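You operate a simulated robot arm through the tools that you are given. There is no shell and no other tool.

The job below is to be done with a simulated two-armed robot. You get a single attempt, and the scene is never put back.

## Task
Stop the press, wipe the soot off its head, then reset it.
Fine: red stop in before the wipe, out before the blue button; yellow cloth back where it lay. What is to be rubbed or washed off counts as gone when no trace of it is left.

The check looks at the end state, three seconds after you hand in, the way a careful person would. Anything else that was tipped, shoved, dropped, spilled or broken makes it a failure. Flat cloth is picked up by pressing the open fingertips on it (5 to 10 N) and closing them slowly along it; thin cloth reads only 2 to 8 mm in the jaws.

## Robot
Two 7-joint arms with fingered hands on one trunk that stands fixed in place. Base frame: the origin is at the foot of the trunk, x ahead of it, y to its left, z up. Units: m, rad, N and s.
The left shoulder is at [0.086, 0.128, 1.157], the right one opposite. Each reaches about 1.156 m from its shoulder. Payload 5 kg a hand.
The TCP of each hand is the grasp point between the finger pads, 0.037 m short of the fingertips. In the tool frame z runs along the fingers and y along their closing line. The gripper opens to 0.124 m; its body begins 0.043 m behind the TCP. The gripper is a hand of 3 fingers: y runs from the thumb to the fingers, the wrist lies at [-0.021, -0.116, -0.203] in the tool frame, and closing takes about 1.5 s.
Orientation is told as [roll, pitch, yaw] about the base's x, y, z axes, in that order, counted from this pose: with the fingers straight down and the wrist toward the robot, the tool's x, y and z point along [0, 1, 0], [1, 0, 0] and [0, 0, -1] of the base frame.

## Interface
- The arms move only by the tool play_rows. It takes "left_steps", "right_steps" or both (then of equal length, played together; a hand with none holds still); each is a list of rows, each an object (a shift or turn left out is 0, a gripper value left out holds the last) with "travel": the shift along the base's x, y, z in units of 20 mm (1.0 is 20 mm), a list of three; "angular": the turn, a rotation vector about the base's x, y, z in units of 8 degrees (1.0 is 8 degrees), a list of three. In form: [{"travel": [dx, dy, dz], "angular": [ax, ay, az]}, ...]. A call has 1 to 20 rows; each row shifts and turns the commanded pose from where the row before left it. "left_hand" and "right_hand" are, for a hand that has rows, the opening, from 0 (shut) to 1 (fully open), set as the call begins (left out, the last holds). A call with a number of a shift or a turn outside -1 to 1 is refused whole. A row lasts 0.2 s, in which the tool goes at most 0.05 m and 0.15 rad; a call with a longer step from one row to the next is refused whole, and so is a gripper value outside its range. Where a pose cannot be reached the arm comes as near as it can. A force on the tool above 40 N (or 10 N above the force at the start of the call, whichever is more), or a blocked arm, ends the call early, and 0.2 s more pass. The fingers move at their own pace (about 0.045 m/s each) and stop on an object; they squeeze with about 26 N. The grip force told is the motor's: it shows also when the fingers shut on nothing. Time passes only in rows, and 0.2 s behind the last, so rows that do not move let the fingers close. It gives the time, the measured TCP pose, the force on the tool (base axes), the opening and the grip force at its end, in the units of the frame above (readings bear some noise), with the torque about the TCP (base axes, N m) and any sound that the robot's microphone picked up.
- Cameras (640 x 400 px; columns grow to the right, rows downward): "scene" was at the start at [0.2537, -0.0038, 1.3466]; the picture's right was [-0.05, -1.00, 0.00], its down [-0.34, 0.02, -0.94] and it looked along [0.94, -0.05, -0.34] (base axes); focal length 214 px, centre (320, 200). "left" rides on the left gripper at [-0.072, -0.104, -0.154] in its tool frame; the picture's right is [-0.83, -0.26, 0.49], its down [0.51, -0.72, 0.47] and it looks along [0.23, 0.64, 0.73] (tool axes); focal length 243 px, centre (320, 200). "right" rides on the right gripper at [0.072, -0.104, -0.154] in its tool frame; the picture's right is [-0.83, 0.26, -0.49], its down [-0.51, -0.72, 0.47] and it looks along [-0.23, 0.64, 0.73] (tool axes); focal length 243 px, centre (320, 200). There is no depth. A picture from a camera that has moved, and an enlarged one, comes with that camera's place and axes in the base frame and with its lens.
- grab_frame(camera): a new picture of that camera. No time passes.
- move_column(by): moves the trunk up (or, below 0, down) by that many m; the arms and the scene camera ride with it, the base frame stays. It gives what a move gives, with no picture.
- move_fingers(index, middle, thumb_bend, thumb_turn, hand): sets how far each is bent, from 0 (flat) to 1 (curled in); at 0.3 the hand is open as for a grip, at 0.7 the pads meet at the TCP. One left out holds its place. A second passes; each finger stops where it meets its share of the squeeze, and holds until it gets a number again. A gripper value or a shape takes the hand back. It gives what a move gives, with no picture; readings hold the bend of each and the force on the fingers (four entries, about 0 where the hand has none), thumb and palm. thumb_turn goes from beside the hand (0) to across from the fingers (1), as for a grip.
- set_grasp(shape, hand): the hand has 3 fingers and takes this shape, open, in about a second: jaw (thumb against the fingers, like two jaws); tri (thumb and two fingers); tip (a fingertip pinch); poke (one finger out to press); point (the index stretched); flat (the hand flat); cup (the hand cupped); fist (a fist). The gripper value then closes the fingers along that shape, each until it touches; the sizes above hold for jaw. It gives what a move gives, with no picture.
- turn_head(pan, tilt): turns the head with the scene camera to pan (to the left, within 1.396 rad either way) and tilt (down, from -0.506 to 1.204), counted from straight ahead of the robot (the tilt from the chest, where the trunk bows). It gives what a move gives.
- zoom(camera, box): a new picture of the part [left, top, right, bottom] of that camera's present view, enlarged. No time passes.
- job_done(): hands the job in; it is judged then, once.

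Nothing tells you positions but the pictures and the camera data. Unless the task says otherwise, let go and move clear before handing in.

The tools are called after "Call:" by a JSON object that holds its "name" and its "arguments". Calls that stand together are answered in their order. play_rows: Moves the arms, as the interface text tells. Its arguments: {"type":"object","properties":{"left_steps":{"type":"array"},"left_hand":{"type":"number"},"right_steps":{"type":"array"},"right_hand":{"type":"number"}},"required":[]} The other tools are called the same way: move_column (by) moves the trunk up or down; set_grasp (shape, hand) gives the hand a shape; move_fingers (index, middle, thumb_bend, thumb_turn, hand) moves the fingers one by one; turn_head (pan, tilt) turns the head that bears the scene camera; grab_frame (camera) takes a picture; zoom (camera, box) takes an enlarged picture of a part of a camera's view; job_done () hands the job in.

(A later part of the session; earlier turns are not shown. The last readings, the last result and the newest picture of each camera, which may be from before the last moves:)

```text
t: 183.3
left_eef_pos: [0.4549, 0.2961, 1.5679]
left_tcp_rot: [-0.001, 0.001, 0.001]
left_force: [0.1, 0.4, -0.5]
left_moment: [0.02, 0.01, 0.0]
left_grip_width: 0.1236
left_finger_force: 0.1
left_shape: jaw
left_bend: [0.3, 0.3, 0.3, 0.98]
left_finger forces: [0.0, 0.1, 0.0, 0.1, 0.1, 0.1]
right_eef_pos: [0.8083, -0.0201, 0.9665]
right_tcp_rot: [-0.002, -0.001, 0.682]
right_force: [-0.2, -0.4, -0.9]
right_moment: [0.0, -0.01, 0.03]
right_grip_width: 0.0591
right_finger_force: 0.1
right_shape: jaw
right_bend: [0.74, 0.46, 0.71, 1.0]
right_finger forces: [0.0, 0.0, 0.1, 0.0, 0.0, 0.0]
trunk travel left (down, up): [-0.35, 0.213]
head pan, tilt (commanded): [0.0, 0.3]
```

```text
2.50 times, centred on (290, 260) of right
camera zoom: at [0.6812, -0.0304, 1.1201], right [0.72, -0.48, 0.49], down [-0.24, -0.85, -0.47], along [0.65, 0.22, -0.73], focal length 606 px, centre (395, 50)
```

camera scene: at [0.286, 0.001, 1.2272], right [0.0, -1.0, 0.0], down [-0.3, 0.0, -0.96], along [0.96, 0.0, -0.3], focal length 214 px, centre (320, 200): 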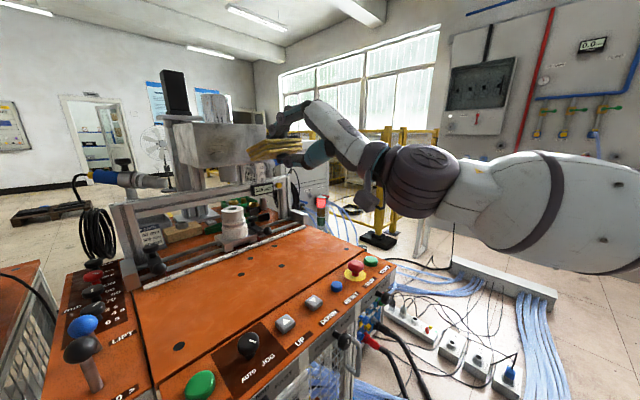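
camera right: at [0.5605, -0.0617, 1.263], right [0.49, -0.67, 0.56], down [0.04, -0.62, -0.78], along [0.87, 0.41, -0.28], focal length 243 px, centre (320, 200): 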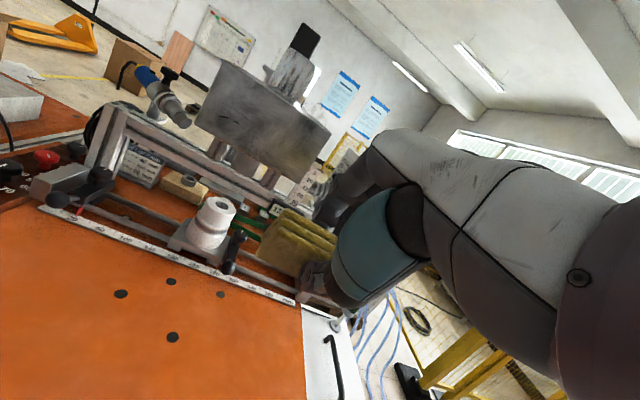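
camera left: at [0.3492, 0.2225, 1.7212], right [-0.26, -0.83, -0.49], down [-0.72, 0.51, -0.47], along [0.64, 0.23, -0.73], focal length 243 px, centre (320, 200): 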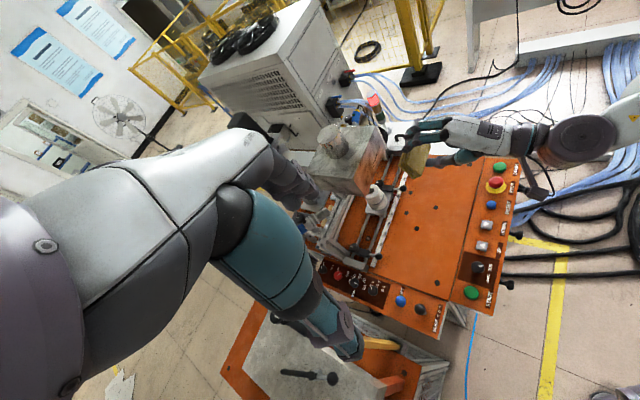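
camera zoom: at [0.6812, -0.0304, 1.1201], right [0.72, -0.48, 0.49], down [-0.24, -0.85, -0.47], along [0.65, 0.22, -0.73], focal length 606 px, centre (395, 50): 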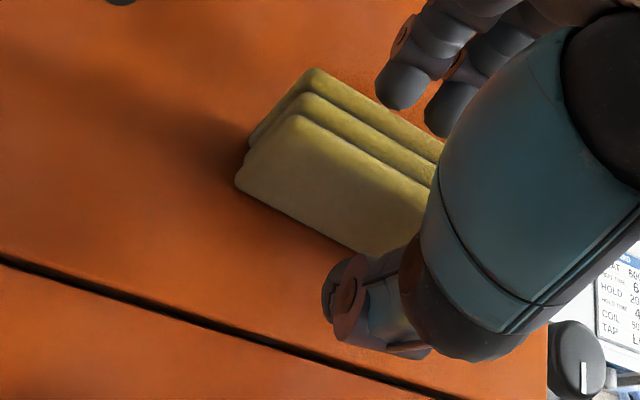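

It stands. I raise the hand 13 mm and close again.

Call:
{"name": "play_rows", "arguments": {"right_steps": [{"travel": [0, 0, 0.35]}, {"travel": [0, 0, 0.33]}, {"travel": [0, 0, 0]}]}}

Call:
{"name": "play_rows", "arguments": {"right_steps": [{"travel": [0, 0, 0]}, {"travel": [0, 0, 0]}, {"travel": [0, 0, 0]}, {"travel": [0, 0, 0]}, {"travel": [0, 0, 0]}, {"travel": [0, 0, 0]}], "right_hand": 0.0}}

Call:
{"name": "zoom", "arguments": {"camera": "scene", "box": [290, 210, 380, 300]}}

Call:
{"name": "zoom", "arguments": {"camera": "left", "box": [400, 110, 520, 210]}}

```text
t: 184.1
left_eef_pos: [0.4544, 0.2954, 1.568]
left_tcp_rot: [0.0, 0.0, 0.001]
left_force: [0.2, 0.4, 1.0]
left_moment: [-0.03, -0.04, 0.02]
left_grip_width: 0.1236
left_finger_force: 0.1
left_shape: jaw
left_bend: [0.3, 0.3, 0.3, 0.98]
left_finger forces: [0.0, 0.0, 0.1, 0.0, 0.1, 0.1]
right_eef_pos: [0.8088, -0.0192, 0.9806]
right_tcp_rot: [-0.002, -0.003, 0.681]
right_force: [0.2, -0.4, -0.6]
right_moment: [-0.01, -0.01, -0.02]
right_grip_width: 0.0588
right_finger_force: 0.0
right_shape: jaw
right_bend: [0.74, 0.46, 0.71, 1.0]
right_finger forces: [0.0, 0.0, 0.1, 0.0, 0.1, 0.1]
trunk travel left (down, up): [-0.35, 0.213]
head pan, tilt (commanded): [0.0, 0.3]
```

```text
t: 185.5
left_eef_pos: [0.4545, 0.2966, 1.5691]
left_tcp_rot: [0.0, -0.001, 0.001]
left_force: [1.0, -0.6, 0.1]
left_moment: [0.02, 0.01, 0.01]
left_grip_width: 0.1238
left_finger_force: 0.0
left_shape: jaw
left_bend: [0.3, 0.3, 0.3, 0.98]
left_finger forces: [0.1, 0.0, 0.0, 0.0, 0.0, 0.1]
right_eef_pos: [0.8086, -0.0193, 0.9801]
right_tcp_rot: [-0.003, -0.001, 0.683]
right_force: [0.0, 0.1, 0.5]
right_moment: [-0.01, 0.0, -0.03]
right_grip_width: 0.0204
right_finger_force: 26.2
right_shape: jaw
right_bend: [0.73, 0.61, 0.74, 1.0]
right_finger forces: [15.2, 8.1, 0.0, 0.0, 23.2, 0.1]
trunk travel left (down, up): [-0.35, 0.213]
head pan, tilt (commanded): [0.0, 0.3]
```

```text
4.44 times, centred on (335, 255) of scene
camera zoom: at [0.2541, 0.001, 1.351], right [0.0, -1.0, 0.0], down [-0.3, 0.0, -0.96], along [0.96, 0.0, -0.3], focal length 953 px, centre (253, -44)
```

zoom: 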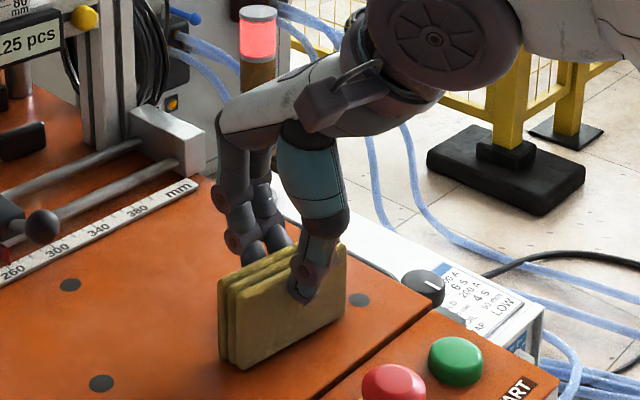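

```text
4.00 times, centred on (460, 160) of left
camera zoom: at [0.3506, 0.2222, 1.7208], right [-0.26, -0.83, -0.49], down [-0.72, 0.51, -0.47], along [0.64, 0.23, -0.73], focal length 970 px, centre (-240, 360)
```

zoom: 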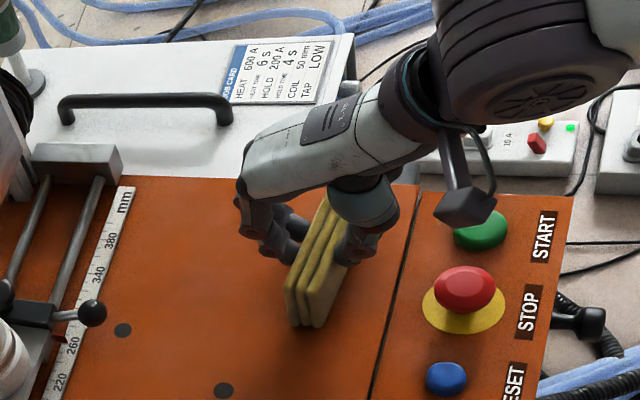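

The grip is firm with about 45 mm of pad protruding. I lift and bring it back to the wiping pose.

Call:
{"name": "play_rows", "arguments": {"right_steps": [{"travel": [0, 0, 0.3]}, {"travel": [0, 0, 0.7]}, {"travel": [-0.2, 0, 1]}, {"travel": [-0.3, 0, 1]}, {"travel": [-0.4, 0, 1]}, {"travel": [-0.4, 0, 1]}, {"travel": [-0.4, 0, 1]}, {"travel": [-0.4, 0.2, 1], "angular": [0.63, -0.777, 0]}, {"travel": [-0.4, 0.3, 1], "angular": [0.63, -0.777, 0]}, {"travel": [-0.4, 0.3, 1], "angular": [0.63, -0.777, 0]}, {"travel": [-0.4, 0.4, 1], "angular": [0.63, -0.777, 0]}, {"travel": [-0.4, 0.4, 1], "angular": [0.63, -0.777, 0]}, {"travel": [-0.4, 0.4, 1], "angular": [0.63, -0.777, 0]}, {"travel": [-0.3, 0.4, 1], "angular": [0.63, -0.777, 0]}, {"travel": [-0.3, 0.4, 1], "angular": [0.63, -0.777, 0]}, {"travel": [-0.3, 0.4, 1], "angular": [0.63, -0.777, 0]}, {"travel": [-0.2, 0.4, 1], "angular": [0, 0, 1]}, {"travel": [0, 0.4, 1], "angular": [0, 0, 1]}, {"travel": [0, 0, 0]}]}}

Call:
{"name": "move_column", "arguments": {"by": -0.12}}

Call:
{"name": "zoom", "arguments": {"camera": "left", "box": [300, 60, 480, 200]}}

```text
t: 189.5
left_eef_pos: [0.4555, 0.2954, 1.5683]
left_tcp_rot: [0.0, 0.0, 0.003]
left_force: [-0.2, -0.6, 0.0]
left_moment: [0.02, 0.01, 0.02]
left_grip_width: 0.1236
left_finger_force: 0.0
left_shape: jaw
left_bend: [0.3, 0.3, 0.3, 0.98]
left_finger forces: [0.0, 0.0, 0.0, 0.0, 0.0, 0.1]
right_eef_pos: [0.7042, 0.0598, 1.3199]
right_tcp_rot: [-0.004, -1.26, 0.963]
right_force: [-0.8, 0.0, 0.2]
right_moment: [-0.04, 0.03, -0.07]
right_grip_width: 0.0204
right_finger_force: 25.9
right_shape: jaw
right_bend: [0.73, 0.61, 0.74, 1.0]
right_finger forces: [15.0, 8.1, 0.0, 0.0, 23.6, 0.0]
trunk travel left (down, up): [-0.35, 0.213]
head pan, tilt (commanded): [0.0, 0.3]
```

```text
t: 191.0
left_eef_pos: [0.4543, 0.2961, 1.4488]
left_tcp_rot: [0.0, -0.002, 0.002]
left_force: [-0.9, -0.1, 0.3]
left_moment: [0.02, 0.0, -0.01]
left_grip_width: 0.1235
left_finger_force: 0.0
left_shape: jaw
left_bend: [0.3, 0.3, 0.3, 0.98]
left_finger forces: [0.0, 0.0, 0.0, 0.0, 0.0, 0.1]
right_eef_pos: [0.7036, 0.0614, 1.2019]
right_tcp_rot: [-0.002, -1.261, 0.961]
right_force: [0.8, 0.0, -1.0]
right_moment: [-0.03, -0.01, -0.01]
right_grip_width: 0.0204
right_finger_force: 26.9
right_shape: jaw
right_bend: [0.73, 0.61, 0.74, 1.0]
right_finger forces: [14.9, 8.1, 0.0, 0.0, 23.5, 0.1]
trunk travel left (down, up): [-0.23, 0.333]
head pan, tilt (commanded): [0.0, 0.3]
```

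```text
2.86 times, centred on (390, 130) of left
camera zoom: at [0.3497, 0.2221, 1.6012], right [-0.26, -0.83, -0.49], down [-0.72, 0.51, -0.47], along [0.64, 0.23, -0.73], focal length 693 px, centre (120, 400)
```

zoom: 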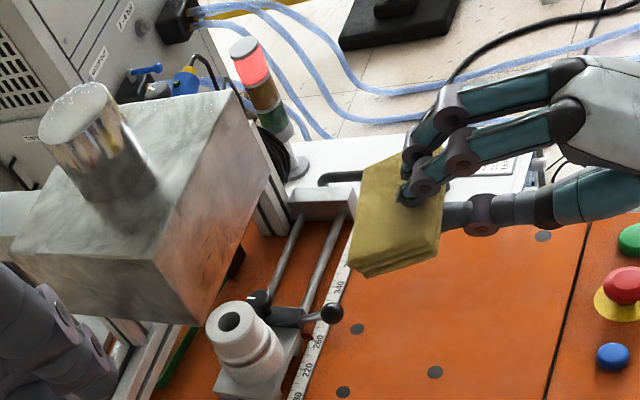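

With this protrusion I can afford a nearly flat contact. I yaw back 7° and move in front of the left streaks.

Call:
{"name": "play_rows", "arguments": {"right_steps": [{"travel": [0, 0, 0], "angular": [0, 0, -0.9]}, {"travel": [0.26, 0.78, 0.08]}, {"travel": [0.26, 0.78, 0.08]}, {"travel": [0.26, 0.78, 0.08]}, {"travel": [0.26, 0.78, 0.08]}, {"travel": [0.26, 0.78, 0.08]}, {"travel": [0.26, 0.78, 0.08]}, {"travel": [0.14, 0.14, 0]}, {"travel": [0.14, 0.14, 0]}, {"travel": [0.07, 0.07, 0]}, {"travel": [0.07, 0.07, 0]}, {"travel": [0, 0, 0]}]}}

Call:
{"name": "zoom", "arguments": {"camera": "left", "box": [300, 60, 440, 180]}}

Call:
{"name": "zoom", "arguments": {"camera": "scene", "box": [170, 90, 280, 190]}}

```text
t: 193.6
left_eef_pos: [0.4538, 0.2954, 1.4486]
left_tcp_rot: [0.001, -0.001, 0.003]
left_force: [-1.2, -0.2, -0.1]
left_moment: [0.02, 0.03, -0.02]
left_grip_width: 0.1237
left_finger_force: 0.1
left_shape: jaw
left_bend: [0.3, 0.3, 0.3, 0.98]
left_finger forces: [0.1, 0.0, 0.1, 0.0, 0.0, 0.0]
right_eef_pos: [0.7444, 0.1635, 1.2101]
right_tcp_rot: [-0.003, -1.26, 0.834]
right_force: [0.0, -0.1, -0.5]
right_moment: [-0.01, 0.01, 0.02]
right_grip_width: 0.0202
right_finger_force: 26.0
right_shape: jaw
right_bend: [0.73, 0.61, 0.74, 1.0]
right_finger forces: [15.0, 8.0, 0.1, 0.0, 23.3, 0.0]
trunk travel left (down, up): [-0.23, 0.333]
head pan, tilt (commanded): [0.0, 0.3]
```

```text
3.33 times, centred on (370, 120) of left
camera zoom: at [0.3506, 0.2223, 1.6008], right [-0.26, -0.83, -0.49], down [-0.72, 0.51, -0.47], along [0.64, 0.23, -0.73], focal length 809 px, centre (153, 467)
```

zoom: 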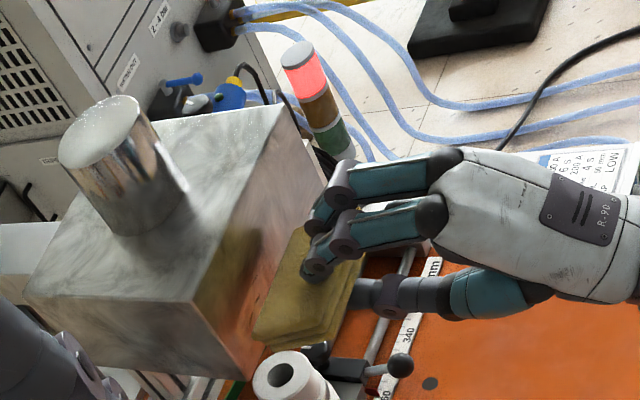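

```text
4.00 times, centred on (225, 140) of scene
camera zoom: at [0.2865, 0.0011, 1.227], right [0.0, -1.0, 0.0], down [-0.3, 0.0, -0.96], along [0.96, 0.0, -0.3], focal length 858 px, centre (700, 440)
```

zoom: 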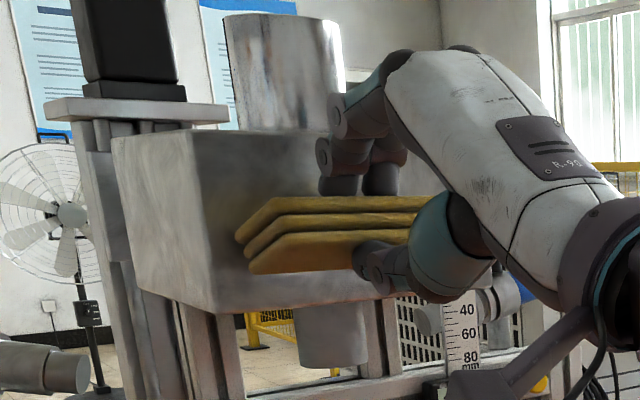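

Nearly flat and close. I press in.

Call:
{"name": "play_rows", "arguments": {"right_steps": [{"travel": [0.07, 0.07, 0]}, {"travel": [0.07, 0.07, 0]}, {"travel": [0.07, 0.07, 0]}, {"travel": [0.07, 0.07, 0]}, {"travel": [0.07, 0.07, 0]}, {"travel": [0, 0, 0]}]}}

```text
t: 195.0
left_eef_pos: [0.4555, 0.2957, 1.4472]
left_tcp_rot: [0.0, -0.002, 0.001]
left_force: [0.2, -0.5, 0.4]
left_moment: [0.0, -0.02, 0.01]
left_grip_width: 0.1236
left_finger_force: 0.0
left_shape: jaw
left_bend: [0.3, 0.3, 0.3, 0.98]
left_finger forces: [0.0, 0.0, 0.0, 0.0, 0.0, 0.1]
right_eef_pos: [0.7506, 0.1699, 1.2111]
right_tcp_rot: [-0.004, -1.26, 0.835]
right_force: [0.4, 0.0, -0.2]
right_moment: [-0.02, 0.01, 0.06]
right_grip_width: 0.0205
right_finger_force: 25.9
right_shape: jaw
right_bend: [0.73, 0.61, 0.74, 1.0]
right_finger forces: [15.1, 8.0, 0.0, 0.0, 23.4, 0.0]
trunk travel left (down, up): [-0.23, 0.333]
head pan, tilt (commanded): [0.0, 0.3]
```

Call:
{"name": "play_rows", "arguments": {"right_steps": [{"travel": [0.07, 0.07, 0]}, {"travel": [0.07, 0.07, 0]}, {"travel": [0.07, 0.07, 0]}, {"travel": [0, 0, 0]}]}}

```text
t: 196.0
left_eef_pos: [0.4546, 0.2966, 1.4483]
left_tcp_rot: [-0.001, 0.001, 0.004]
left_force: [-0.2, 0.0, -0.5]
left_moment: [0.0, 0.01, 0.03]
left_grip_width: 0.1237
left_finger_force: 0.1
left_shape: jaw
left_bend: [0.3, 0.3, 0.3, 0.98]
left_finger forces: [0.1, 0.0, 0.0, 0.0, 0.0, 0.0]
right_eef_pos: [0.7521, 0.1703, 1.211]
right_tcp_rot: [-0.003, -1.261, 0.835]
right_force: [-1.5, 0.1, -0.7]
right_moment: [-0.01, 0.01, -0.02]
right_grip_width: 0.0204
right_finger_force: 25.8
right_shape: jaw
right_bend: [0.73, 0.61, 0.74, 1.0]
right_finger forces: [15.0, 8.1, 0.0, 0.0, 23.8, 0.0]
right hand out of reach, approached as far as the arm can: row 3
trunk travel left (down, up): [-0.23, 0.333]
head pan, tilt (commanded): [0.0, 0.3]
```

Flat yaw limits the reach; at 55° yaw there's over 1 cm of margin. I back off 1 cm, yaw back 8° and press again.

Call:
{"name": "play_rows", "arguments": {"right_steps": [{"travel": [-0.5, -0.5, 0]}, {"travel": [0, 0, 0], "angular": [0, 0, 1]}, {"travel": [-0.25, 0.25, 0]}, {"travel": [0.14, 0.14, 0]}, {"travel": [0.07, 0.07, 0]}, {"travel": [0.07, 0.07, 0]}, {"travel": [0.07, 0.07, 0]}, {"travel": [0, 0, 0]}]}}

```text
t: 197.8
left_eef_pos: [0.4536, 0.2966, 1.4478]
left_tcp_rot: [0.0, -0.003, 0.002]
left_force: [-0.2, 0.1, 0.6]
left_moment: [0.01, 0.05, 0.03]
left_grip_width: 0.1237
left_finger_force: 0.0
left_shape: jaw
left_bend: [0.3, 0.3, 0.3, 0.98]
left_finger forces: [0.1, 0.0, 0.1, 0.1, 0.0, 0.1]
right_eef_pos: [0.7438, 0.173, 1.2106]
right_tcp_rot: [-0.006, -1.26, 0.979]
right_force: [-4.8, -1.8, 0.0]
right_moment: [-0.02, 0.07, 0.0]
right_grip_width: 0.0208
right_finger_force: 25.6
right_shape: jaw
right_bend: [0.73, 0.62, 0.74, 1.0]
right_finger forces: [15.2, 8.1, 0.0, 0.1, 25.2, 0.0]
trunk travel left (down, up): [-0.23, 0.333]
head pan, tilt (commanded): [0.0, 0.3]
```

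In contact (5 N). I press a bit more and stroke left and right slowly.

Call:
{"name": "play_rows", "arguments": {"right_steps": [{"travel": [0.07, 0.07, 0]}, {"travel": [0.07, 0.07, 0]}, {"travel": [-0.25, 0.25, 0]}, {"travel": [-0.25, 0.25, 0]}, {"travel": [-0.25, 0.25, 0]}, {"travel": [0, 0, 0]}]}}

Call:
{"name": "zoom", "arguments": {"camera": "scene", "box": [170, 90, 280, 190]}}

Call:
{"name": "zoom", "arguments": {"camera": "left", "box": [330, 90, 420, 180]}}

```text
t: 199.2
left_eef_pos: [0.4537, 0.2948, 1.4495]
left_tcp_rot: [0.001, 0.0, 0.003]
left_force: [-0.7, -0.4, 0.6]
left_moment: [-0.05, 0.01, 0.01]
left_grip_width: 0.124
left_finger_force: 0.1
left_shape: jaw
left_bend: [0.3, 0.3, 0.3, 0.98]
left_finger forces: [0.1, 0.0, 0.1, 0.0, 0.1, 0.0]
right_eef_pos: [0.734, 0.1839, 1.2124]
right_tcp_rot: [-0.004, -1.261, 0.975]
right_force: [-0.2, -1.7, -0.6]
right_moment: [-0.04, 0.06, -0.04]
right_grip_width: 0.0208
right_finger_force: 26.2
right_shape: jaw
right_bend: [0.73, 0.62, 0.74, 1.0]
right_finger forces: [15.5, 8.1, 0.0, 0.0, 24.5, 0.0]
right hand out of reach, approached as far as the arm can: row 5
trunk travel left (down, up): [-0.23, 0.333]
head pan, tilt (commanded): [0.0, 0.3]
```

```text
4.00 times, centred on (225, 140) of scene
camera zoom: at [0.2862, 0.001, 1.227], right [0.0, -1.0, 0.0], down [-0.3, 0.0, -0.96], along [0.96, 0.0, -0.3], focal length 858 px, centre (700, 440)
```

zoom: 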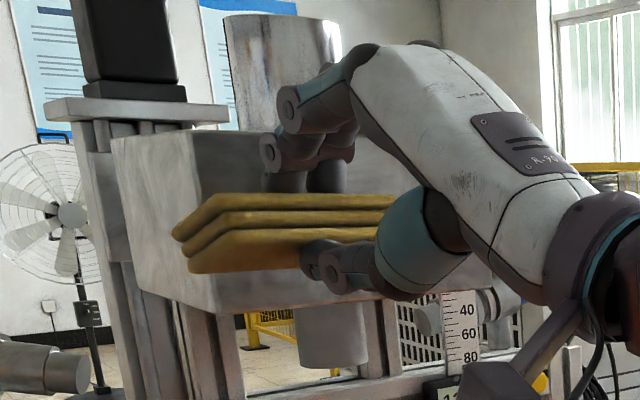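

```text
4.44 times, centred on (375, 135) of left
camera zoom: at [0.3503, 0.2222, 1.6009], right [-0.26, -0.83, -0.49], down [-0.72, 0.51, -0.47], along [0.64, 0.23, -0.73], focal length 1078 px, centre (76, 489)
```

zoom: 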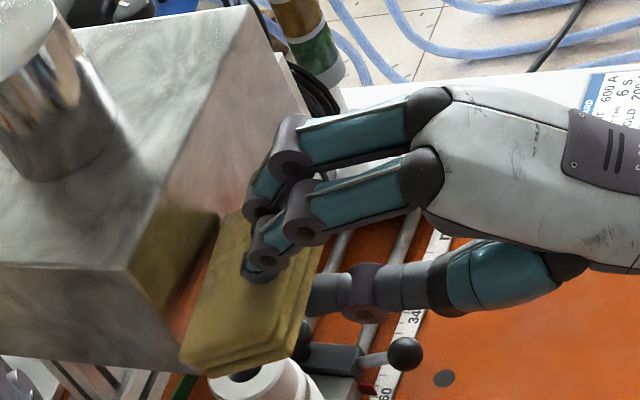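

Call:
{"name": "play_rows", "arguments": {"right_steps": [{"travel": [0.2, -0.2, 0]}, {"travel": [0.2, -0.2, 0]}, {"travel": [-0.7, -0.7, 0]}, {"travel": [-0.7, -0.9, 0.5]}, {"travel": [0, -1, 1]}, {"travel": [0, -1, 1]}, {"travel": [0, -1, 1]}, {"travel": [0, 0, 0]}]}}

Call:
{"name": "zoom", "arguments": {"camera": "scene", "box": [195, 115, 265, 170]}}

```text
t: 201.0
left_eef_pos: [0.4555, 0.2957, 1.4482]
left_tcp_rot: [0.0, -0.001, 0.002]
left_force: [0.0, -0.1, 0.4]
left_moment: [0.03, 0.0, -0.03]
left_grip_width: 0.1237
left_finger_force: 0.0
left_shape: jaw
left_bend: [0.3, 0.3, 0.3, 0.98]
left_finger forces: [0.1, 0.1, 0.0, 0.0, 0.0, 0.0]
right_eef_pos: [0.7151, 0.0847, 1.2823]
right_tcp_rot: [0.0, -1.26, 0.976]
right_force: [-0.3, -0.5, 0.4]
right_moment: [-0.03, 0.0, 0.05]
right_grip_width: 0.0206
right_finger_force: 26.3
right_shape: jaw
right_bend: [0.73, 0.62, 0.74, 1.0]
right_finger forces: [15.5, 8.3, 0.0, 0.0, 24.2, 0.0]
trunk travel left (down, up): [-0.23, 0.333]
head pan, tilt (commanded): [0.0, 0.3]
```

```text
7.27 times, centred on (230, 142) of scene
camera zoom: at [0.287, 0.0013, 1.2268], right [0.0, -1.0, 0.0], down [-0.3, 0.0, -0.96], along [0.96, 0.0, -0.3], focal length 1560 px, centre (974, 618)
```

zoom: 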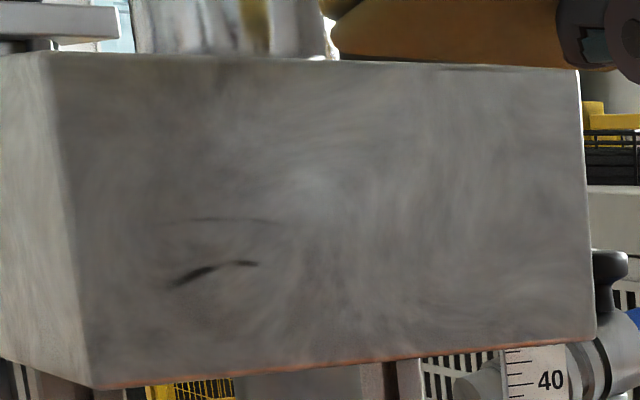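

Progress: the right ends of both streaks shrank. The remaining soot is u -0.376 to -0.405. A larger yaw (~82°) lets the pad's front right corner lead, with the contact force passing through the grip so it won't rotate; that puts the contact further left with margin.

Call:
{"name": "play_rows", "arguments": {"right_steps": [{"travel": [0, 0, 0], "angular": [0, 0, 1]}, {"travel": [0, 0, 0], "angular": [0, 0, 1]}, {"travel": [0, 0, 0], "angular": [0, 0, 1]}, {"travel": [0, 0, 0], "angular": [0, 0, 0.25]}, {"travel": [0.25, 0.5, -0.67]}, {"travel": [0.25, 0.5, -0.67]}, {"travel": [0.25, 0.5, -0.67]}, {"travel": [0.25, 0.5, -0.67]}, {"travel": [0.25, 0.5, -0.67]}, {"travel": [0.14, 0.14, 0]}, {"travel": [0.14, 0.14, 0]}, {"travel": [0, 0, 0]}]}}

Call:
{"name": "zoom", "arguments": {"camera": "left", "box": [320, 70, 440, 180]}}

Call:
{"name": "zoom", "arguments": {"camera": "scene", "box": [170, 90, 280, 190]}}

```text
t: 203.6
left_eef_pos: [0.4543, 0.2955, 1.4486]
left_tcp_rot: [0.0, 0.0, 0.001]
left_force: [0.3, -0.7, -0.4]
left_moment: [-0.06, -0.02, -0.02]
left_grip_width: 0.124
left_finger_force: 0.0
left_shape: jaw
left_bend: [0.3, 0.3, 0.3, 0.98]
left_finger forces: [0.1, 0.0, 0.0, 0.1, 0.0, 0.0]
right_eef_pos: [0.7445, 0.1388, 1.2145]
right_tcp_rot: [-0.005, -1.259, 1.428]
right_force: [-0.6, 0.6, -0.5]
right_moment: [-0.02, 0.0, 0.02]
right_grip_width: 0.0208
right_finger_force: 26.3
right_shape: jaw
right_bend: [0.73, 0.62, 0.74, 1.0]
right_finger forces: [15.3, 8.3, 0.0, 0.1, 24.0, 0.0]
trunk travel left (down, up): [-0.23, 0.333]
head pan, tilt (commanded): [0.0, 0.3]
```

```text
3.64 times, centred on (380, 125) of left
camera zoom: at [0.3506, 0.222, 1.6008], right [-0.26, -0.83, -0.49], down [-0.72, 0.51, -0.47], along [0.64, 0.23, -0.73], focal length 882 px, centre (102, 473)
```

zoom: 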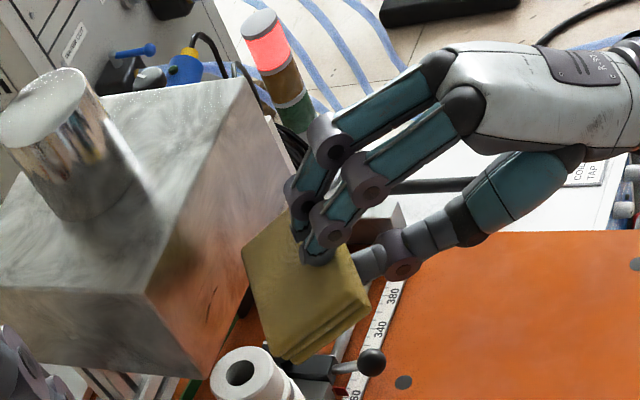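

```text
4.00 times, centred on (225, 140) of scene
camera zoom: at [0.2865, 0.0009, 1.227], right [0.0, -1.0, 0.0], down [-0.3, 0.0, -0.96], along [0.96, 0.0, -0.3], focal length 858 px, centre (700, 440)
```

zoom: 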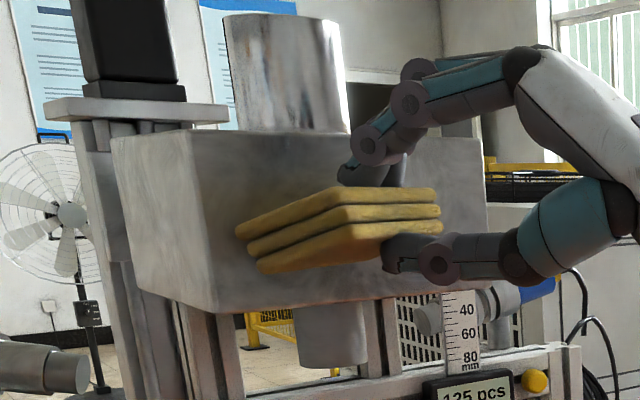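

The corner leads clearly. I shift left over the remaining streak and press in.

Call:
{"name": "play_rows", "arguments": {"right_steps": [{"travel": [-0.35, 0.35, 0]}, {"travel": [-0.35, 0.35, 0]}, {"travel": [0.14, 0.14, 0]}, {"travel": [0.14, 0.14, 0]}, {"travel": [0.07, 0.07, 0]}, {"travel": [0.07, 0.07, 0]}, {"travel": [0.07, 0.07, 0]}, {"travel": [0, 0, 0]}]}}

Call:
{"name": "zoom", "arguments": {"camera": "left", "box": [320, 70, 440, 180]}}

```text
t: 205.4
left_eef_pos: [0.4539, 0.2962, 1.4486]
left_tcp_rot: [-0.001, 0.0, 0.002]
left_force: [0.2, -0.2, 0.5]
left_moment: [-0.01, 0.03, 0.0]
left_grip_width: 0.1241
left_finger_force: 0.0
left_shape: jaw
left_bend: [0.3, 0.3, 0.3, 0.98]
left_finger forces: [0.1, 0.0, 0.1, 0.0, 0.0, 0.1]
right_eef_pos: [0.7408, 0.1622, 1.2152]
right_tcp_rot: [-0.002, -1.261, 1.43]
right_force: [0.2, -0.3, -0.4]
right_moment: [-0.04, -0.01, -0.03]
right_grip_width: 0.0205
right_finger_force: 26.2
right_shape: jaw
right_bend: [0.73, 0.62, 0.74, 1.0]
right_finger forces: [15.3, 8.3, 0.0, 0.0, 24.2, 0.1]
trunk travel left (down, up): [-0.23, 0.333]
head pan, tilt (commanded): [0.0, 0.3]
```

```text
3.64 times, centred on (380, 125) of left
camera zoom: at [0.3506, 0.2221, 1.6008], right [-0.26, -0.83, -0.49], down [-0.72, 0.51, -0.47], along [0.64, 0.23, -0.73], focal length 882 px, centre (102, 473)
```

zoom: 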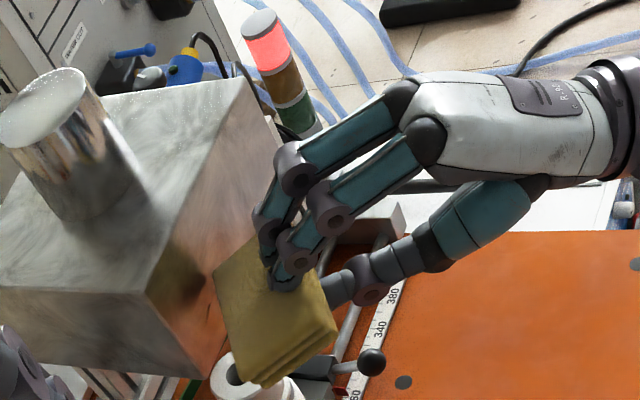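

Call:
{"name": "play_rows", "arguments": {"right_steps": [{"travel": [0.07, 0.07, 0]}, {"travel": [0.07, 0.07, 0]}, {"travel": [0.07, 0.07, 0]}, {"travel": [0.07, 0.07, 0]}, {"travel": [0, 0, 0]}]}}

```text
t: 206.6
left_eef_pos: [0.4509, 0.2942, 1.4507]
left_tcp_rot: [0.003, -0.003, 0.002]
left_force: [0.5, -0.5, 0.3]
left_moment: [0.01, 0.02, 0.03]
left_grip_width: 0.1236
left_finger_force: 0.0
left_shape: jaw
left_bend: [0.3, 0.3, 0.3, 0.98]
left_finger forces: [0.1, 0.0, 0.0, 0.0, 0.1, 0.0]
right_eef_pos: [0.7443, 0.1668, 1.2178]
right_tcp_rot: [-0.012, -1.263, 1.441]
right_force: [-17.0, -11.9, 2.4]
right_moment: [-0.05, 0.13, 0.36]
right_grip_width: 0.0213
right_finger_force: 26.6
right_shape: jaw
right_bend: [0.73, 0.62, 0.74, 1.0]
right_finger forces: [17.7, 6.9, 0.1, 0.0, 28.4, 0.0]
trunk travel left (down, up): [-0.23, 0.333]
head pan, tilt (commanded): [0.0, 0.3]
```

Firm contact now: 20 N with no reach warning. I ease slightly and stroke left across the streaks and back.

Call:
{"name": "play_rows", "arguments": {"right_steps": [{"travel": [-0.03, -0.03, 0]}, {"travel": [-0.2, 0.2, 0]}, {"travel": [-0.2, 0.2, 0]}, {"travel": [-0.2, 0.2, 0]}, {"travel": [-0.2, 0.2, 0]}, {"travel": [-0.2, 0.2, 0]}, {"travel": [0, 0, 0]}]}}

Call:
{"name": "zoom", "arguments": {"camera": "scene", "box": [170, 90, 280, 190]}}

Call:
{"name": "zoom", "arguments": {"camera": "left", "box": [320, 70, 440, 180]}}

```text
t: 208.2
left_eef_pos: [0.454, 0.2938, 1.4499]
left_tcp_rot: [0.0, -0.002, 0.002]
left_force: [0.0, 1.0, 0.0]
left_moment: [0.02, -0.01, 0.01]
left_grip_width: 0.1235
left_finger_force: 0.1
left_shape: jaw
left_bend: [0.3, 0.3, 0.3, 0.98]
left_finger forces: [0.0, 0.0, 0.1, 0.0, 0.1, 0.0]
right_eef_pos: [0.7382, 0.1742, 1.2156]
right_tcp_rot: [-0.008, -1.262, 1.43]
right_force: [-5.6, -7.3, 2.0]
right_moment: [-0.02, -0.01, -0.16]
right_grip_width: 0.0214
right_finger_force: 25.6
right_shape: jaw
right_bend: [0.73, 0.62, 0.74, 1.0]
right_finger forces: [16.8, 9.6, 0.1, 0.0, 28.0, 0.0]
right hand out of reach, approached as far as the arm can: row 4, 5, 6
trunk travel left (down, up): [-0.23, 0.333]
head pan, tilt (commanded): [0.0, 0.3]
```

```text
4.00 times, centred on (225, 140) of scene
camera zoom: at [0.2854, -0.0001, 1.2272], right [0.0, -1.0, 0.0], down [-0.29, 0.0, -0.96], along [0.96, 0.0, -0.29], focal length 858 px, centre (700, 440)
```

zoom: 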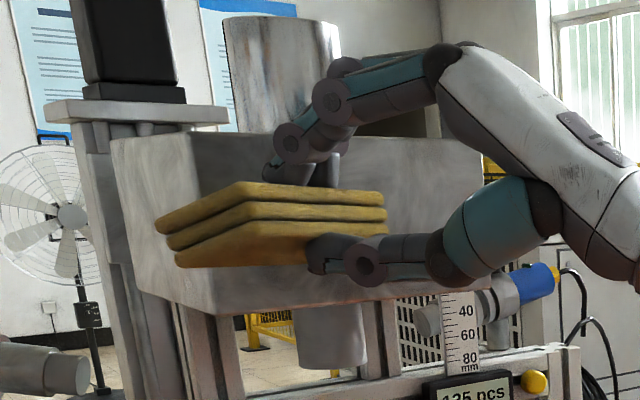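

```text
3.64 times, centred on (380, 125) of left
camera zoom: at [0.3491, 0.2207, 1.6014], right [-0.26, -0.83, -0.49], down [-0.72, 0.51, -0.47], along [0.64, 0.23, -0.73], focal length 882 px, centre (102, 473)
```

zoom: 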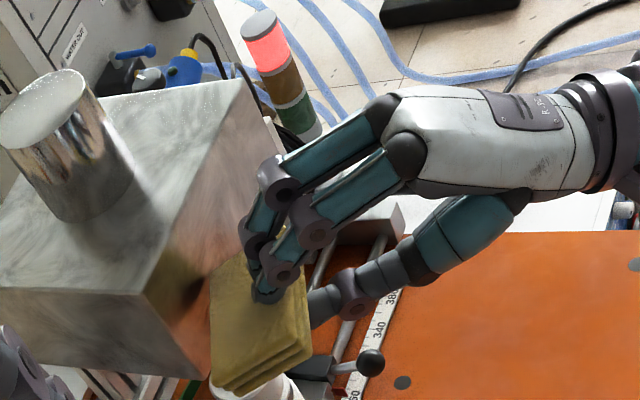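

The reach limit stops the stroke at u_c ≈ -0.39. Geometry says yaw ≈ 69° is the optimum (gains about 8 mm, i.e. ~3 cm further left). I back off a little, rotate, and press again further left.

Call:
{"name": "play_rows", "arguments": {"right_steps": [{"travel": [0.2, -0.2, 0]}, {"travel": [-0.5, -0.5, 0]}, {"travel": [0, 0, 0], "angular": [0, 0, -1]}, {"travel": [0, 0, -0.3], "angular": [0, 0, -0.6]}, {"travel": [-0.35, 0.35, 0]}, {"travel": [-0.35, 0.35, 0]}, {"travel": [-0.35, 0.35, 0]}, {"travel": [-0.2, 0.2, 0]}, {"travel": [0.14, 0.14, 0]}, {"travel": [0.07, 0.07, 0]}, {"travel": [0.07, 0.07, 0]}, {"travel": [0, 0, 0]}]}}

Call:
{"name": "zoom", "arguments": {"camera": "left", "box": [320, 70, 440, 180]}}

```text
t: 210.8
left_eef_pos: [0.4545, 0.2953, 1.4479]
left_tcp_rot: [0.001, 0.0, 0.002]
left_force: [0.4, 0.3, 0.0]
left_moment: [-0.01, -0.02, -0.01]
left_grip_width: 0.1237
left_finger_force: 0.2
left_shape: jaw
left_bend: [0.3, 0.3, 0.3, 0.98]
left_finger forces: [0.0, 0.0, 0.0, 0.0, 0.0, 0.0]
right_eef_pos: [0.7184, 0.1862, 1.2073]
right_tcp_rot: [-0.024, -1.242, 1.286]
right_force: [0.1, 0.1, 0.7]
right_moment: [-0.03, 0.04, 0.0]
right_grip_width: 0.0207
right_finger_force: 25.7
right_shape: jaw
right_bend: [0.73, 0.62, 0.74, 1.0]
right_finger forces: [16.5, 8.6, 0.0, 0.1, 25.4, 0.0]
right hand out of reach, approached as far as the arm can: row 4, 6, 7
trunk travel left (down, up): [-0.23, 0.333]
head pan, tilt (commanded): [0.0, 0.3]
```

```text
3.64 times, centred on (380, 125) of left
camera zoom: at [0.3507, 0.2222, 1.6008], right [-0.26, -0.83, -0.49], down [-0.72, 0.51, -0.47], along [0.64, 0.23, -0.73], focal length 882 px, centre (102, 473)
```

zoom: 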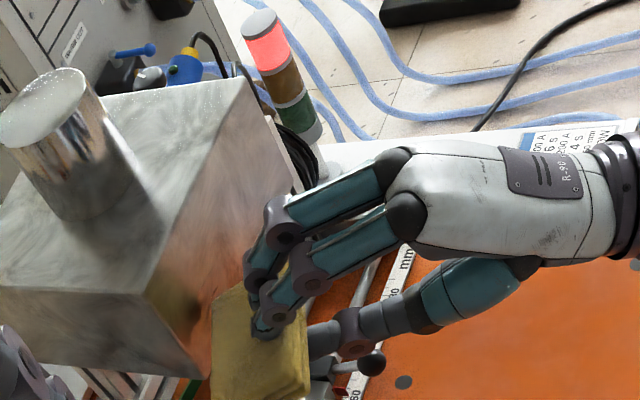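

Call:
{"name": "play_rows", "arguments": {"right_steps": [{"travel": [0.07, 0.07, 0]}, {"travel": [0.07, 0.07, 0]}, {"travel": [0.07, 0.07, 0]}, {"travel": [0, 0, 0]}]}}

Call:
{"name": "zoom", "arguments": {"camera": "scene", "box": [170, 90, 280, 190]}}

```text
t: 211.8
left_eef_pos: [0.4524, 0.2936, 1.4489]
left_tcp_rot: [0.0, -0.002, 0.003]
left_force: [-0.5, 0.7, 0.1]
left_moment: [-0.01, -0.03, -0.01]
left_grip_width: 0.1237
left_finger_force: 0.1
left_shape: jaw
left_bend: [0.3, 0.3, 0.3, 0.98]
left_finger forces: [0.1, 0.0, 0.0, 0.0, 0.0, 0.1]
right_eef_pos: [0.7202, 0.1888, 1.2074]
right_tcp_rot: [-0.028, -1.241, 1.291]
right_force: [-9.7, -4.7, 0.5]
right_moment: [-0.09, 0.16, 0.17]
right_grip_width: 0.0211
right_finger_force: 25.4
right_shape: jaw
right_bend: [0.73, 0.62, 0.74, 1.0]
right_finger forces: [16.8, 7.0, 0.0, 0.0, 27.1, 0.0]
trunk travel left (down, up): [-0.23, 0.333]
head pan, tilt (commanded): [0.0, 0.3]
```

```text
4.00 times, centred on (225, 140) of scene
camera zoom: at [0.285, 0.0001, 1.2273], right [0.0, -1.0, 0.0], down [-0.29, 0.0, -0.96], along [0.96, 0.0, -0.29], focal length 858 px, centre (700, 440)
```

zoom: 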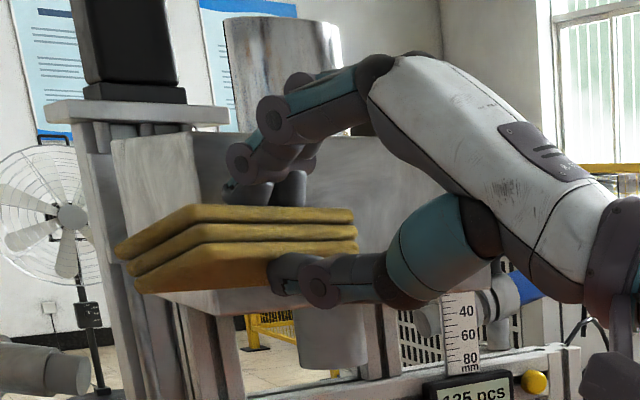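

Contact of 11 N right at the leftmost streak, no warning. Now I stroke right and left, then repeat a bit higher for the upper line.

Call:
{"name": "play_rows", "arguments": {"right_steps": [{"travel": [0.25, -0.25, 0]}, {"travel": [0.25, -0.25, 0]}, {"travel": [0.25, -0.25, 0]}, {"travel": [0.25, -0.25, 0]}, {"travel": [-0.25, 0.25, 0]}, {"travel": [-0.25, 0.25, 0]}, {"travel": [-0.25, 0.25, 0]}, {"travel": [-0.25, 0.25, 0]}, {"travel": [-0.1, 0.1, 0]}, {"travel": [0, 0, 0]}]}}

```text
t: 214.0
left_eef_pos: [0.4539, 0.2962, 1.4492]
left_tcp_rot: [0.0, 0.0, -0.001]
left_force: [0.2, 0.5, -0.1]
left_moment: [0.0, 0.0, -0.01]
left_grip_width: 0.1238
left_finger_force: 0.0
left_shape: jaw
left_bend: [0.3, 0.3, 0.3, 0.98]
left_finger forces: [0.0, 0.0, 0.0, 0.0, 0.0, 0.0]
right_eef_pos: [0.7213, 0.1915, 1.2077]
right_tcp_rot: [-0.024, -1.242, 1.286]
right_force: [-2.1, -3.6, -0.4]
right_moment: [-0.1, 0.01, -0.12]
right_grip_width: 0.0211
right_finger_force: 25.5
right_shape: jaw
right_bend: [0.73, 0.62, 0.74, 1.0]
right_finger forces: [16.8, 9.0, 0.0, 0.1, 27.5, 0.0]
trunk travel left (down, up): [-0.23, 0.333]
head pan, tilt (commanded): [0.0, 0.3]
```

Call:
{"name": "play_rows", "arguments": {"right_steps": [{"travel": [0.06, 0.06, 0]}, {"travel": [0, 0, 0.25]}, {"travel": [0, 0, 0.25]}, {"travel": [0, 0, 0.25]}, {"travel": [0.25, -0.25, 0]}, {"travel": [0.25, -0.25, 0]}, {"travel": [0.25, -0.25, 0]}, {"travel": [0.25, -0.25, 0]}, {"travel": [-0.25, 0.25, 0]}, {"travel": [-0.25, 0.25, 0]}, {"travel": [-0.25, 0.25, 0]}, {"travel": [-0.25, 0.25, 0]}, {"travel": [0, 0, 0]}]}}

Call:
{"name": "zoom", "arguments": {"camera": "scene", "box": [170, 90, 280, 190]}}

```text
t: 216.8
left_eef_pos: [0.4545, 0.2953, 1.4503]
left_tcp_rot: [0.0, 0.0, 0.002]
left_force: [-0.2, 0.8, 0.6]
left_moment: [0.01, 0.04, 0.02]
left_grip_width: 0.1237
left_finger_force: 0.1
left_shape: jaw
left_bend: [0.3, 0.3, 0.3, 0.98]
left_finger forces: [0.0, 0.0, 0.1, 0.1, 0.0, 0.0]
right_eef_pos: [0.7213, 0.192, 1.2217]
right_tcp_rot: [-0.023, -1.242, 1.285]
right_force: [-2.2, -2.6, 0.1]
right_moment: [-0.09, 0.05, -0.07]
right_grip_width: 0.0213
right_finger_force: 26.6
right_shape: jaw
right_bend: [0.72, 0.62, 0.75, 1.0]
right_finger forces: [17.3, 8.6, 0.0, 0.1, 27.2, 0.0]
trunk travel left (down, up): [-0.23, 0.333]
head pan, tilt (commanded): [0.0, 0.3]
```

```text
4.00 times, centred on (225, 140) of scene
camera zoom: at [0.2864, 0.0002, 1.227], right [0.0, -1.0, 0.0], down [-0.3, 0.0, -0.96], along [0.96, 0.0, -0.3], focal length 858 px, centre (700, 440)
```

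zoom: 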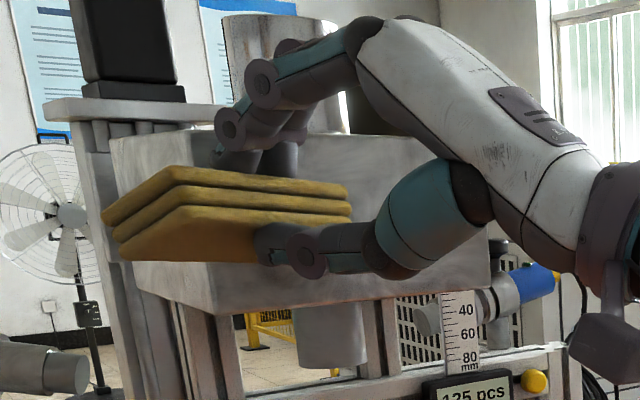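

I back off to check the result.

Call:
{"name": "play_rows", "arguments": {"right_steps": [{"travel": [-0.7, -0.7, 0]}, {"travel": [-0.7, -0.7, 0]}, {"travel": [-0.5, -1, 0.5]}, {"travel": [0, -1, 0.8]}, {"travel": [0, -1, 0.8]}, {"travel": [0, -1, 0.8]}, {"travel": [0, 0, 0]}]}}

Call:
{"name": "zoom", "arguments": {"camera": "scene", "box": [195, 115, 265, 170]}}

Call:
{"name": "zoom", "arguments": {"camera": "scene", "box": [150, 60, 310, 180]}}

```text
t: 218.4
left_eef_pos: [0.456, 0.2961, 1.448]
left_tcp_rot: [0.0, 0.0, 0.0]
left_force: [-0.3, -0.3, 0.2]
left_moment: [-0.03, 0.01, 0.0]
left_grip_width: 0.1237
left_finger_force: 0.1
left_shape: jaw
left_bend: [0.3, 0.3, 0.3, 0.98]
left_finger forces: [0.0, 0.0, 0.0, 0.1, 0.0, 0.0]
right_eef_pos: [0.6843, 0.085, 1.2795]
right_tcp_rot: [-0.023, -1.241, 1.285]
right_force: [-0.2, 0.2, -0.4]
right_moment: [0.01, 0.0, 0.04]
right_grip_width: 0.0211
right_finger_force: 25.8
right_shape: jaw
right_bend: [0.72, 0.62, 0.75, 1.0]
right_finger forces: [16.5, 8.8, 0.0, 0.0, 25.7, 0.0]
trunk travel left (down, up): [-0.23, 0.333]
head pan, tilt (commanded): [0.0, 0.3]
```

```text
7.27 times, centred on (230, 142) of scene
camera zoom: at [0.2869, 0.0014, 1.2268], right [0.0, -1.0, 0.0], down [-0.3, 0.0, -0.96], along [0.96, 0.0, -0.3], focal length 1560 px, centre (974, 618)
```

zoom: 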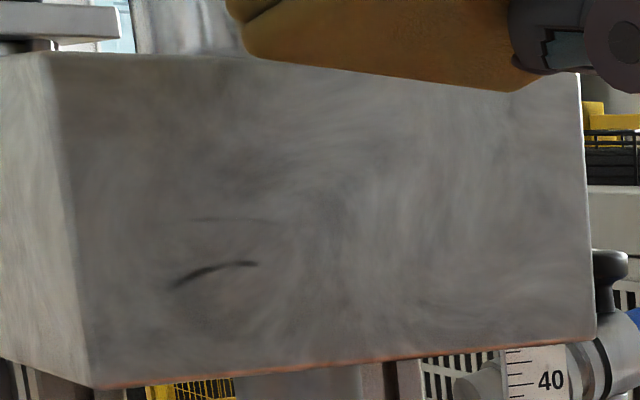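

```text
3.33 times, centred on (230, 120) of scene
camera zoom: at [0.2869, 0.0014, 1.2268], right [0.0, -1.0, 0.0], down [-0.3, 0.0, -0.96], along [0.96, 0.0, -0.3], focal length 715 px, centre (620, 467)
```

zoom: 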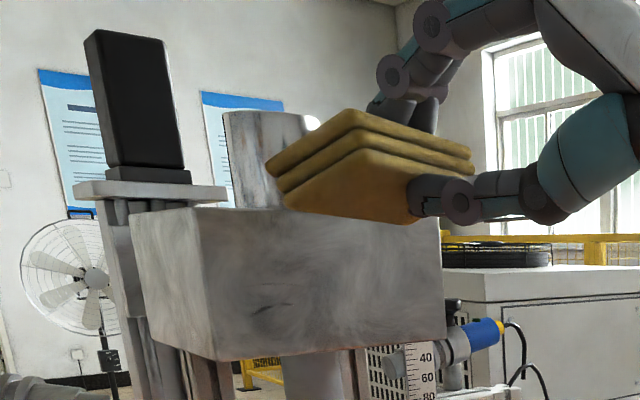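

The upper line is fading and the lower one slightly: contact readings show the patch is small (z ≈ 1.187–1.202, u ≈ -0.39), so it needs more passes at the right height with more force. I go back at a lower height for the lower streak.

Call:
{"name": "play_rows", "arguments": {"right_steps": [{"travel": [0.25, 0.8, -0.66]}, {"travel": [0.25, 0.8, -0.66]}, {"travel": [0.25, 0.8, -0.66]}, {"travel": [0.25, 0.8, -0.66]}, {"travel": [0.25, 0.8, -0.66]}, {"travel": [0.25, 0.8, -0.66]}, {"travel": [0.14, 0.14, 0]}, {"travel": [0.14, 0.14, 0]}, {"travel": [0.07, 0.07, 0]}, {"travel": [0.07, 0.07, 0]}, {"travel": [0.07, 0.07, 0]}, {"travel": [0, 0, 0]}]}}

Call:
{"name": "zoom", "arguments": {"camera": "left", "box": [320, 70, 440, 180]}}

```text
t: 221.0
left_eef_pos: [0.4521, 0.295, 1.4485]
left_tcp_rot: [-0.001, -0.003, 0.002]
left_force: [0.4, -0.8, 0.1]
left_moment: [0.0, 0.03, -0.01]
left_grip_width: 0.124
left_finger_force: 0.0
left_shape: jaw
left_bend: [0.3, 0.3, 0.3, 0.98]
left_finger forces: [0.1, 0.1, 0.0, 0.0, 0.1, 0.1]
right_eef_pos: [0.7212, 0.1904, 1.2014]
right_tcp_rot: [-0.028, -1.243, 1.29]
right_force: [-10.0, -5.3, 0.7]
right_moment: [-0.09, 0.14, 0.17]
right_grip_width: 0.021
right_finger_force: 26.1
right_shape: jaw
right_bend: [0.72, 0.62, 0.75, 1.0]
right_finger forces: [16.9, 7.2, 0.0, 0.0, 27.6, 0.1]
trunk travel left (down, up): [-0.23, 0.333]
head pan, tilt (commanded): [0.0, 0.3]
```

```text
3.64 times, centred on (380, 125) of left
camera zoom: at [0.3485, 0.2209, 1.6015], right [-0.26, -0.83, -0.49], down [-0.72, 0.51, -0.47], along [0.64, 0.23, -0.73], focal length 882 px, centre (102, 473)
```

zoom: 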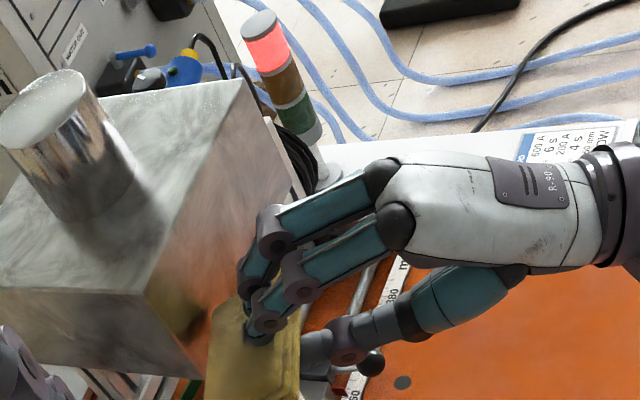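

Good contact (11 N at u=-0.387, z=1.183), right on the lower streak. I scrub back and forth several times.

Call:
{"name": "play_rows", "arguments": {"right_steps": [{"travel": [0.2, -0.2, 0]}, {"travel": [0.2, -0.2, 0]}, {"travel": [0.2, -0.2, 0]}, {"travel": [-0.17, 0.23, 0]}, {"travel": [-0.2, 0.2, 0]}, {"travel": [-0.2, 0.2, 0]}, {"travel": [-0.2, 0.2, 0]}, {"travel": [-0.2, 0.2, 0]}, {"travel": [0.23, -0.17, 0]}, {"travel": [0.2, -0.2, 0]}, {"travel": [0.2, -0.2, 0]}, {"travel": [0.2, -0.2, 0]}, {"travel": [0.2, -0.2, 0]}, {"travel": [-0.17, 0.23, 0]}, {"travel": [-0.2, 0.2, 0]}, {"travel": [-0.2, 0.2, 0]}, {"travel": [-0.2, 0.2, 0]}, {"travel": [-0.2, 0.2, 0]}, {"travel": [0, 0, 0]}]}}

Call:
{"name": "zoom", "arguments": {"camera": "scene", "box": [170, 90, 280, 190]}}

```text
t: 225.0
left_eef_pos: [0.4543, 0.2957, 1.4492]
left_tcp_rot: [-0.001, 0.0, 0.002]
left_force: [-0.7, 0.4, 0.3]
left_moment: [-0.03, 0.0, 0.03]
left_grip_width: 0.1237
left_finger_force: 0.1
left_shape: jaw
left_bend: [0.3, 0.3, 0.3, 0.98]
left_finger forces: [0.0, 0.0, 0.0, 0.1, 0.1, 0.1]
right_eef_pos: [0.7163, 0.1969, 1.2006]
right_tcp_rot: [-0.026, -1.242, 1.285]
right_force: [-1.0, -1.9, -0.1]
right_moment: [-0.12, 0.03, -0.11]
right_grip_width: 0.0213
right_finger_force: 26.0
right_shape: jaw
right_bend: [0.72, 0.63, 0.75, 1.0]
right_finger forces: [17.3, 8.2, 0.0, 0.1, 27.0, 0.0]
right hand out of reach, approached as far as the arm can: row 18
trunk travel left (down, up): [-0.23, 0.333]
head pan, tilt (commanded): [0.0, 0.3]
```

```text
4.00 times, centred on (225, 140) of scene
camera zoom: at [0.2863, 0.0007, 1.227], right [0.0, -1.0, 0.0], down [-0.3, 0.0, -0.96], along [0.96, 0.0, -0.3], focal length 858 px, centre (700, 440)
```

zoom: 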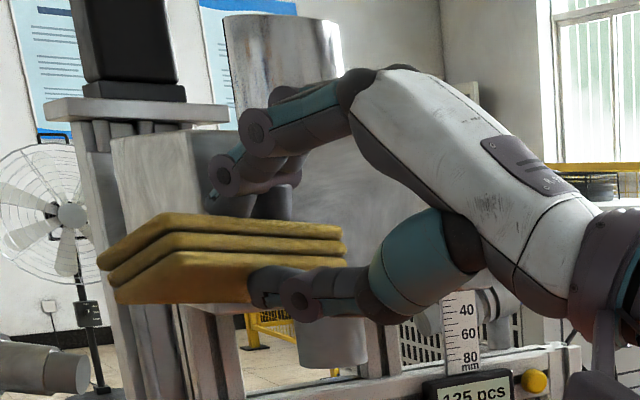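

Call:
{"name": "play_rows", "arguments": {"right_steps": [{"travel": [0.2, -0.2, 0]}, {"travel": [-0.7, -0.7, 0]}, {"travel": [-0.7, -0.7, 0]}, {"travel": [-0.5, -1, 0.8]}, {"travel": [0, -1, 0.8]}, {"travel": [0, -1, 0.8]}, {"travel": [0, -1, 0.8]}, {"travel": [0, 0, 0]}]}}

Call:
{"name": "zoom", "arguments": {"camera": "scene", "box": [195, 115, 265, 170]}}

Call:
{"name": "zoom", "arguments": {"camera": "left", "box": [320, 30, 480, 180]}}

```text
t: 226.8
left_eef_pos: [0.4558, 0.2954, 1.4483]
left_tcp_rot: [-0.001, 0.0, 0.002]
left_force: [0.0, -0.6, 0.4]
left_moment: [0.01, 0.01, 0.03]
left_grip_width: 0.1238
left_finger_force: 0.0
left_shape: jaw
left_bend: [0.3, 0.3, 0.3, 0.98]
left_finger forces: [0.0, 0.0, 0.1, 0.0, 0.0, 0.1]
right_eef_pos: [0.6835, 0.0866, 1.2648]
right_tcp_rot: [-0.025, -1.241, 1.286]
right_force: [0.4, 0.2, -1.0]
right_moment: [0.05, 0.01, 0.02]
right_grip_width: 0.0211
right_finger_force: 26.2
right_shape: jaw
right_bend: [0.72, 0.62, 0.75, 1.0]
right_finger forces: [16.1, 8.9, 0.0, 0.0, 25.5, 0.1]
trunk travel left (down, up): [-0.23, 0.333]
head pan, tilt (commanded): [0.0, 0.3]
```

```text
7.27 times, centred on (230, 142) of scene
camera zoom: at [0.287, 0.0014, 1.2268], right [0.0, -1.0, 0.0], down [-0.3, 0.0, -0.96], along [0.96, 0.0, -0.3], focal length 1560 px, centre (974, 618)
```

zoom: 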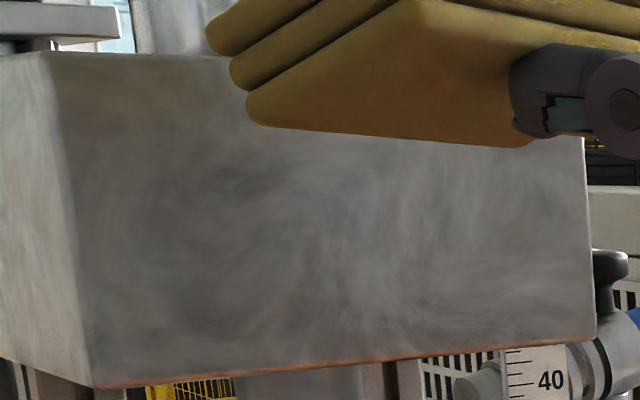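

```text
2.67 times, centred on (400, 105) of left
camera zoom: at [0.3513, 0.2228, 1.6005], right [-0.26, -0.83, -0.49], down [-0.72, 0.51, -0.47], along [0.64, 0.23, -0.73], focal length 647 px, centre (107, 453)
```

zoom: 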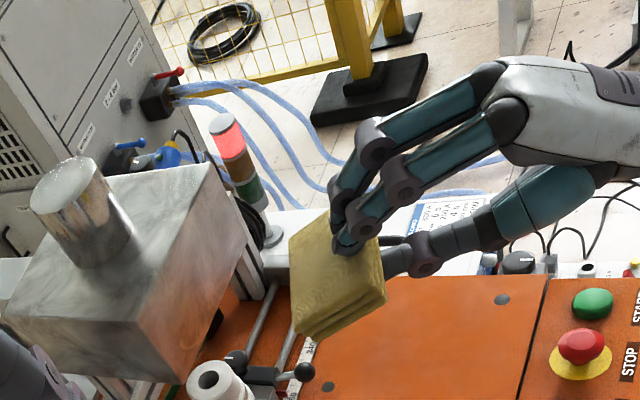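

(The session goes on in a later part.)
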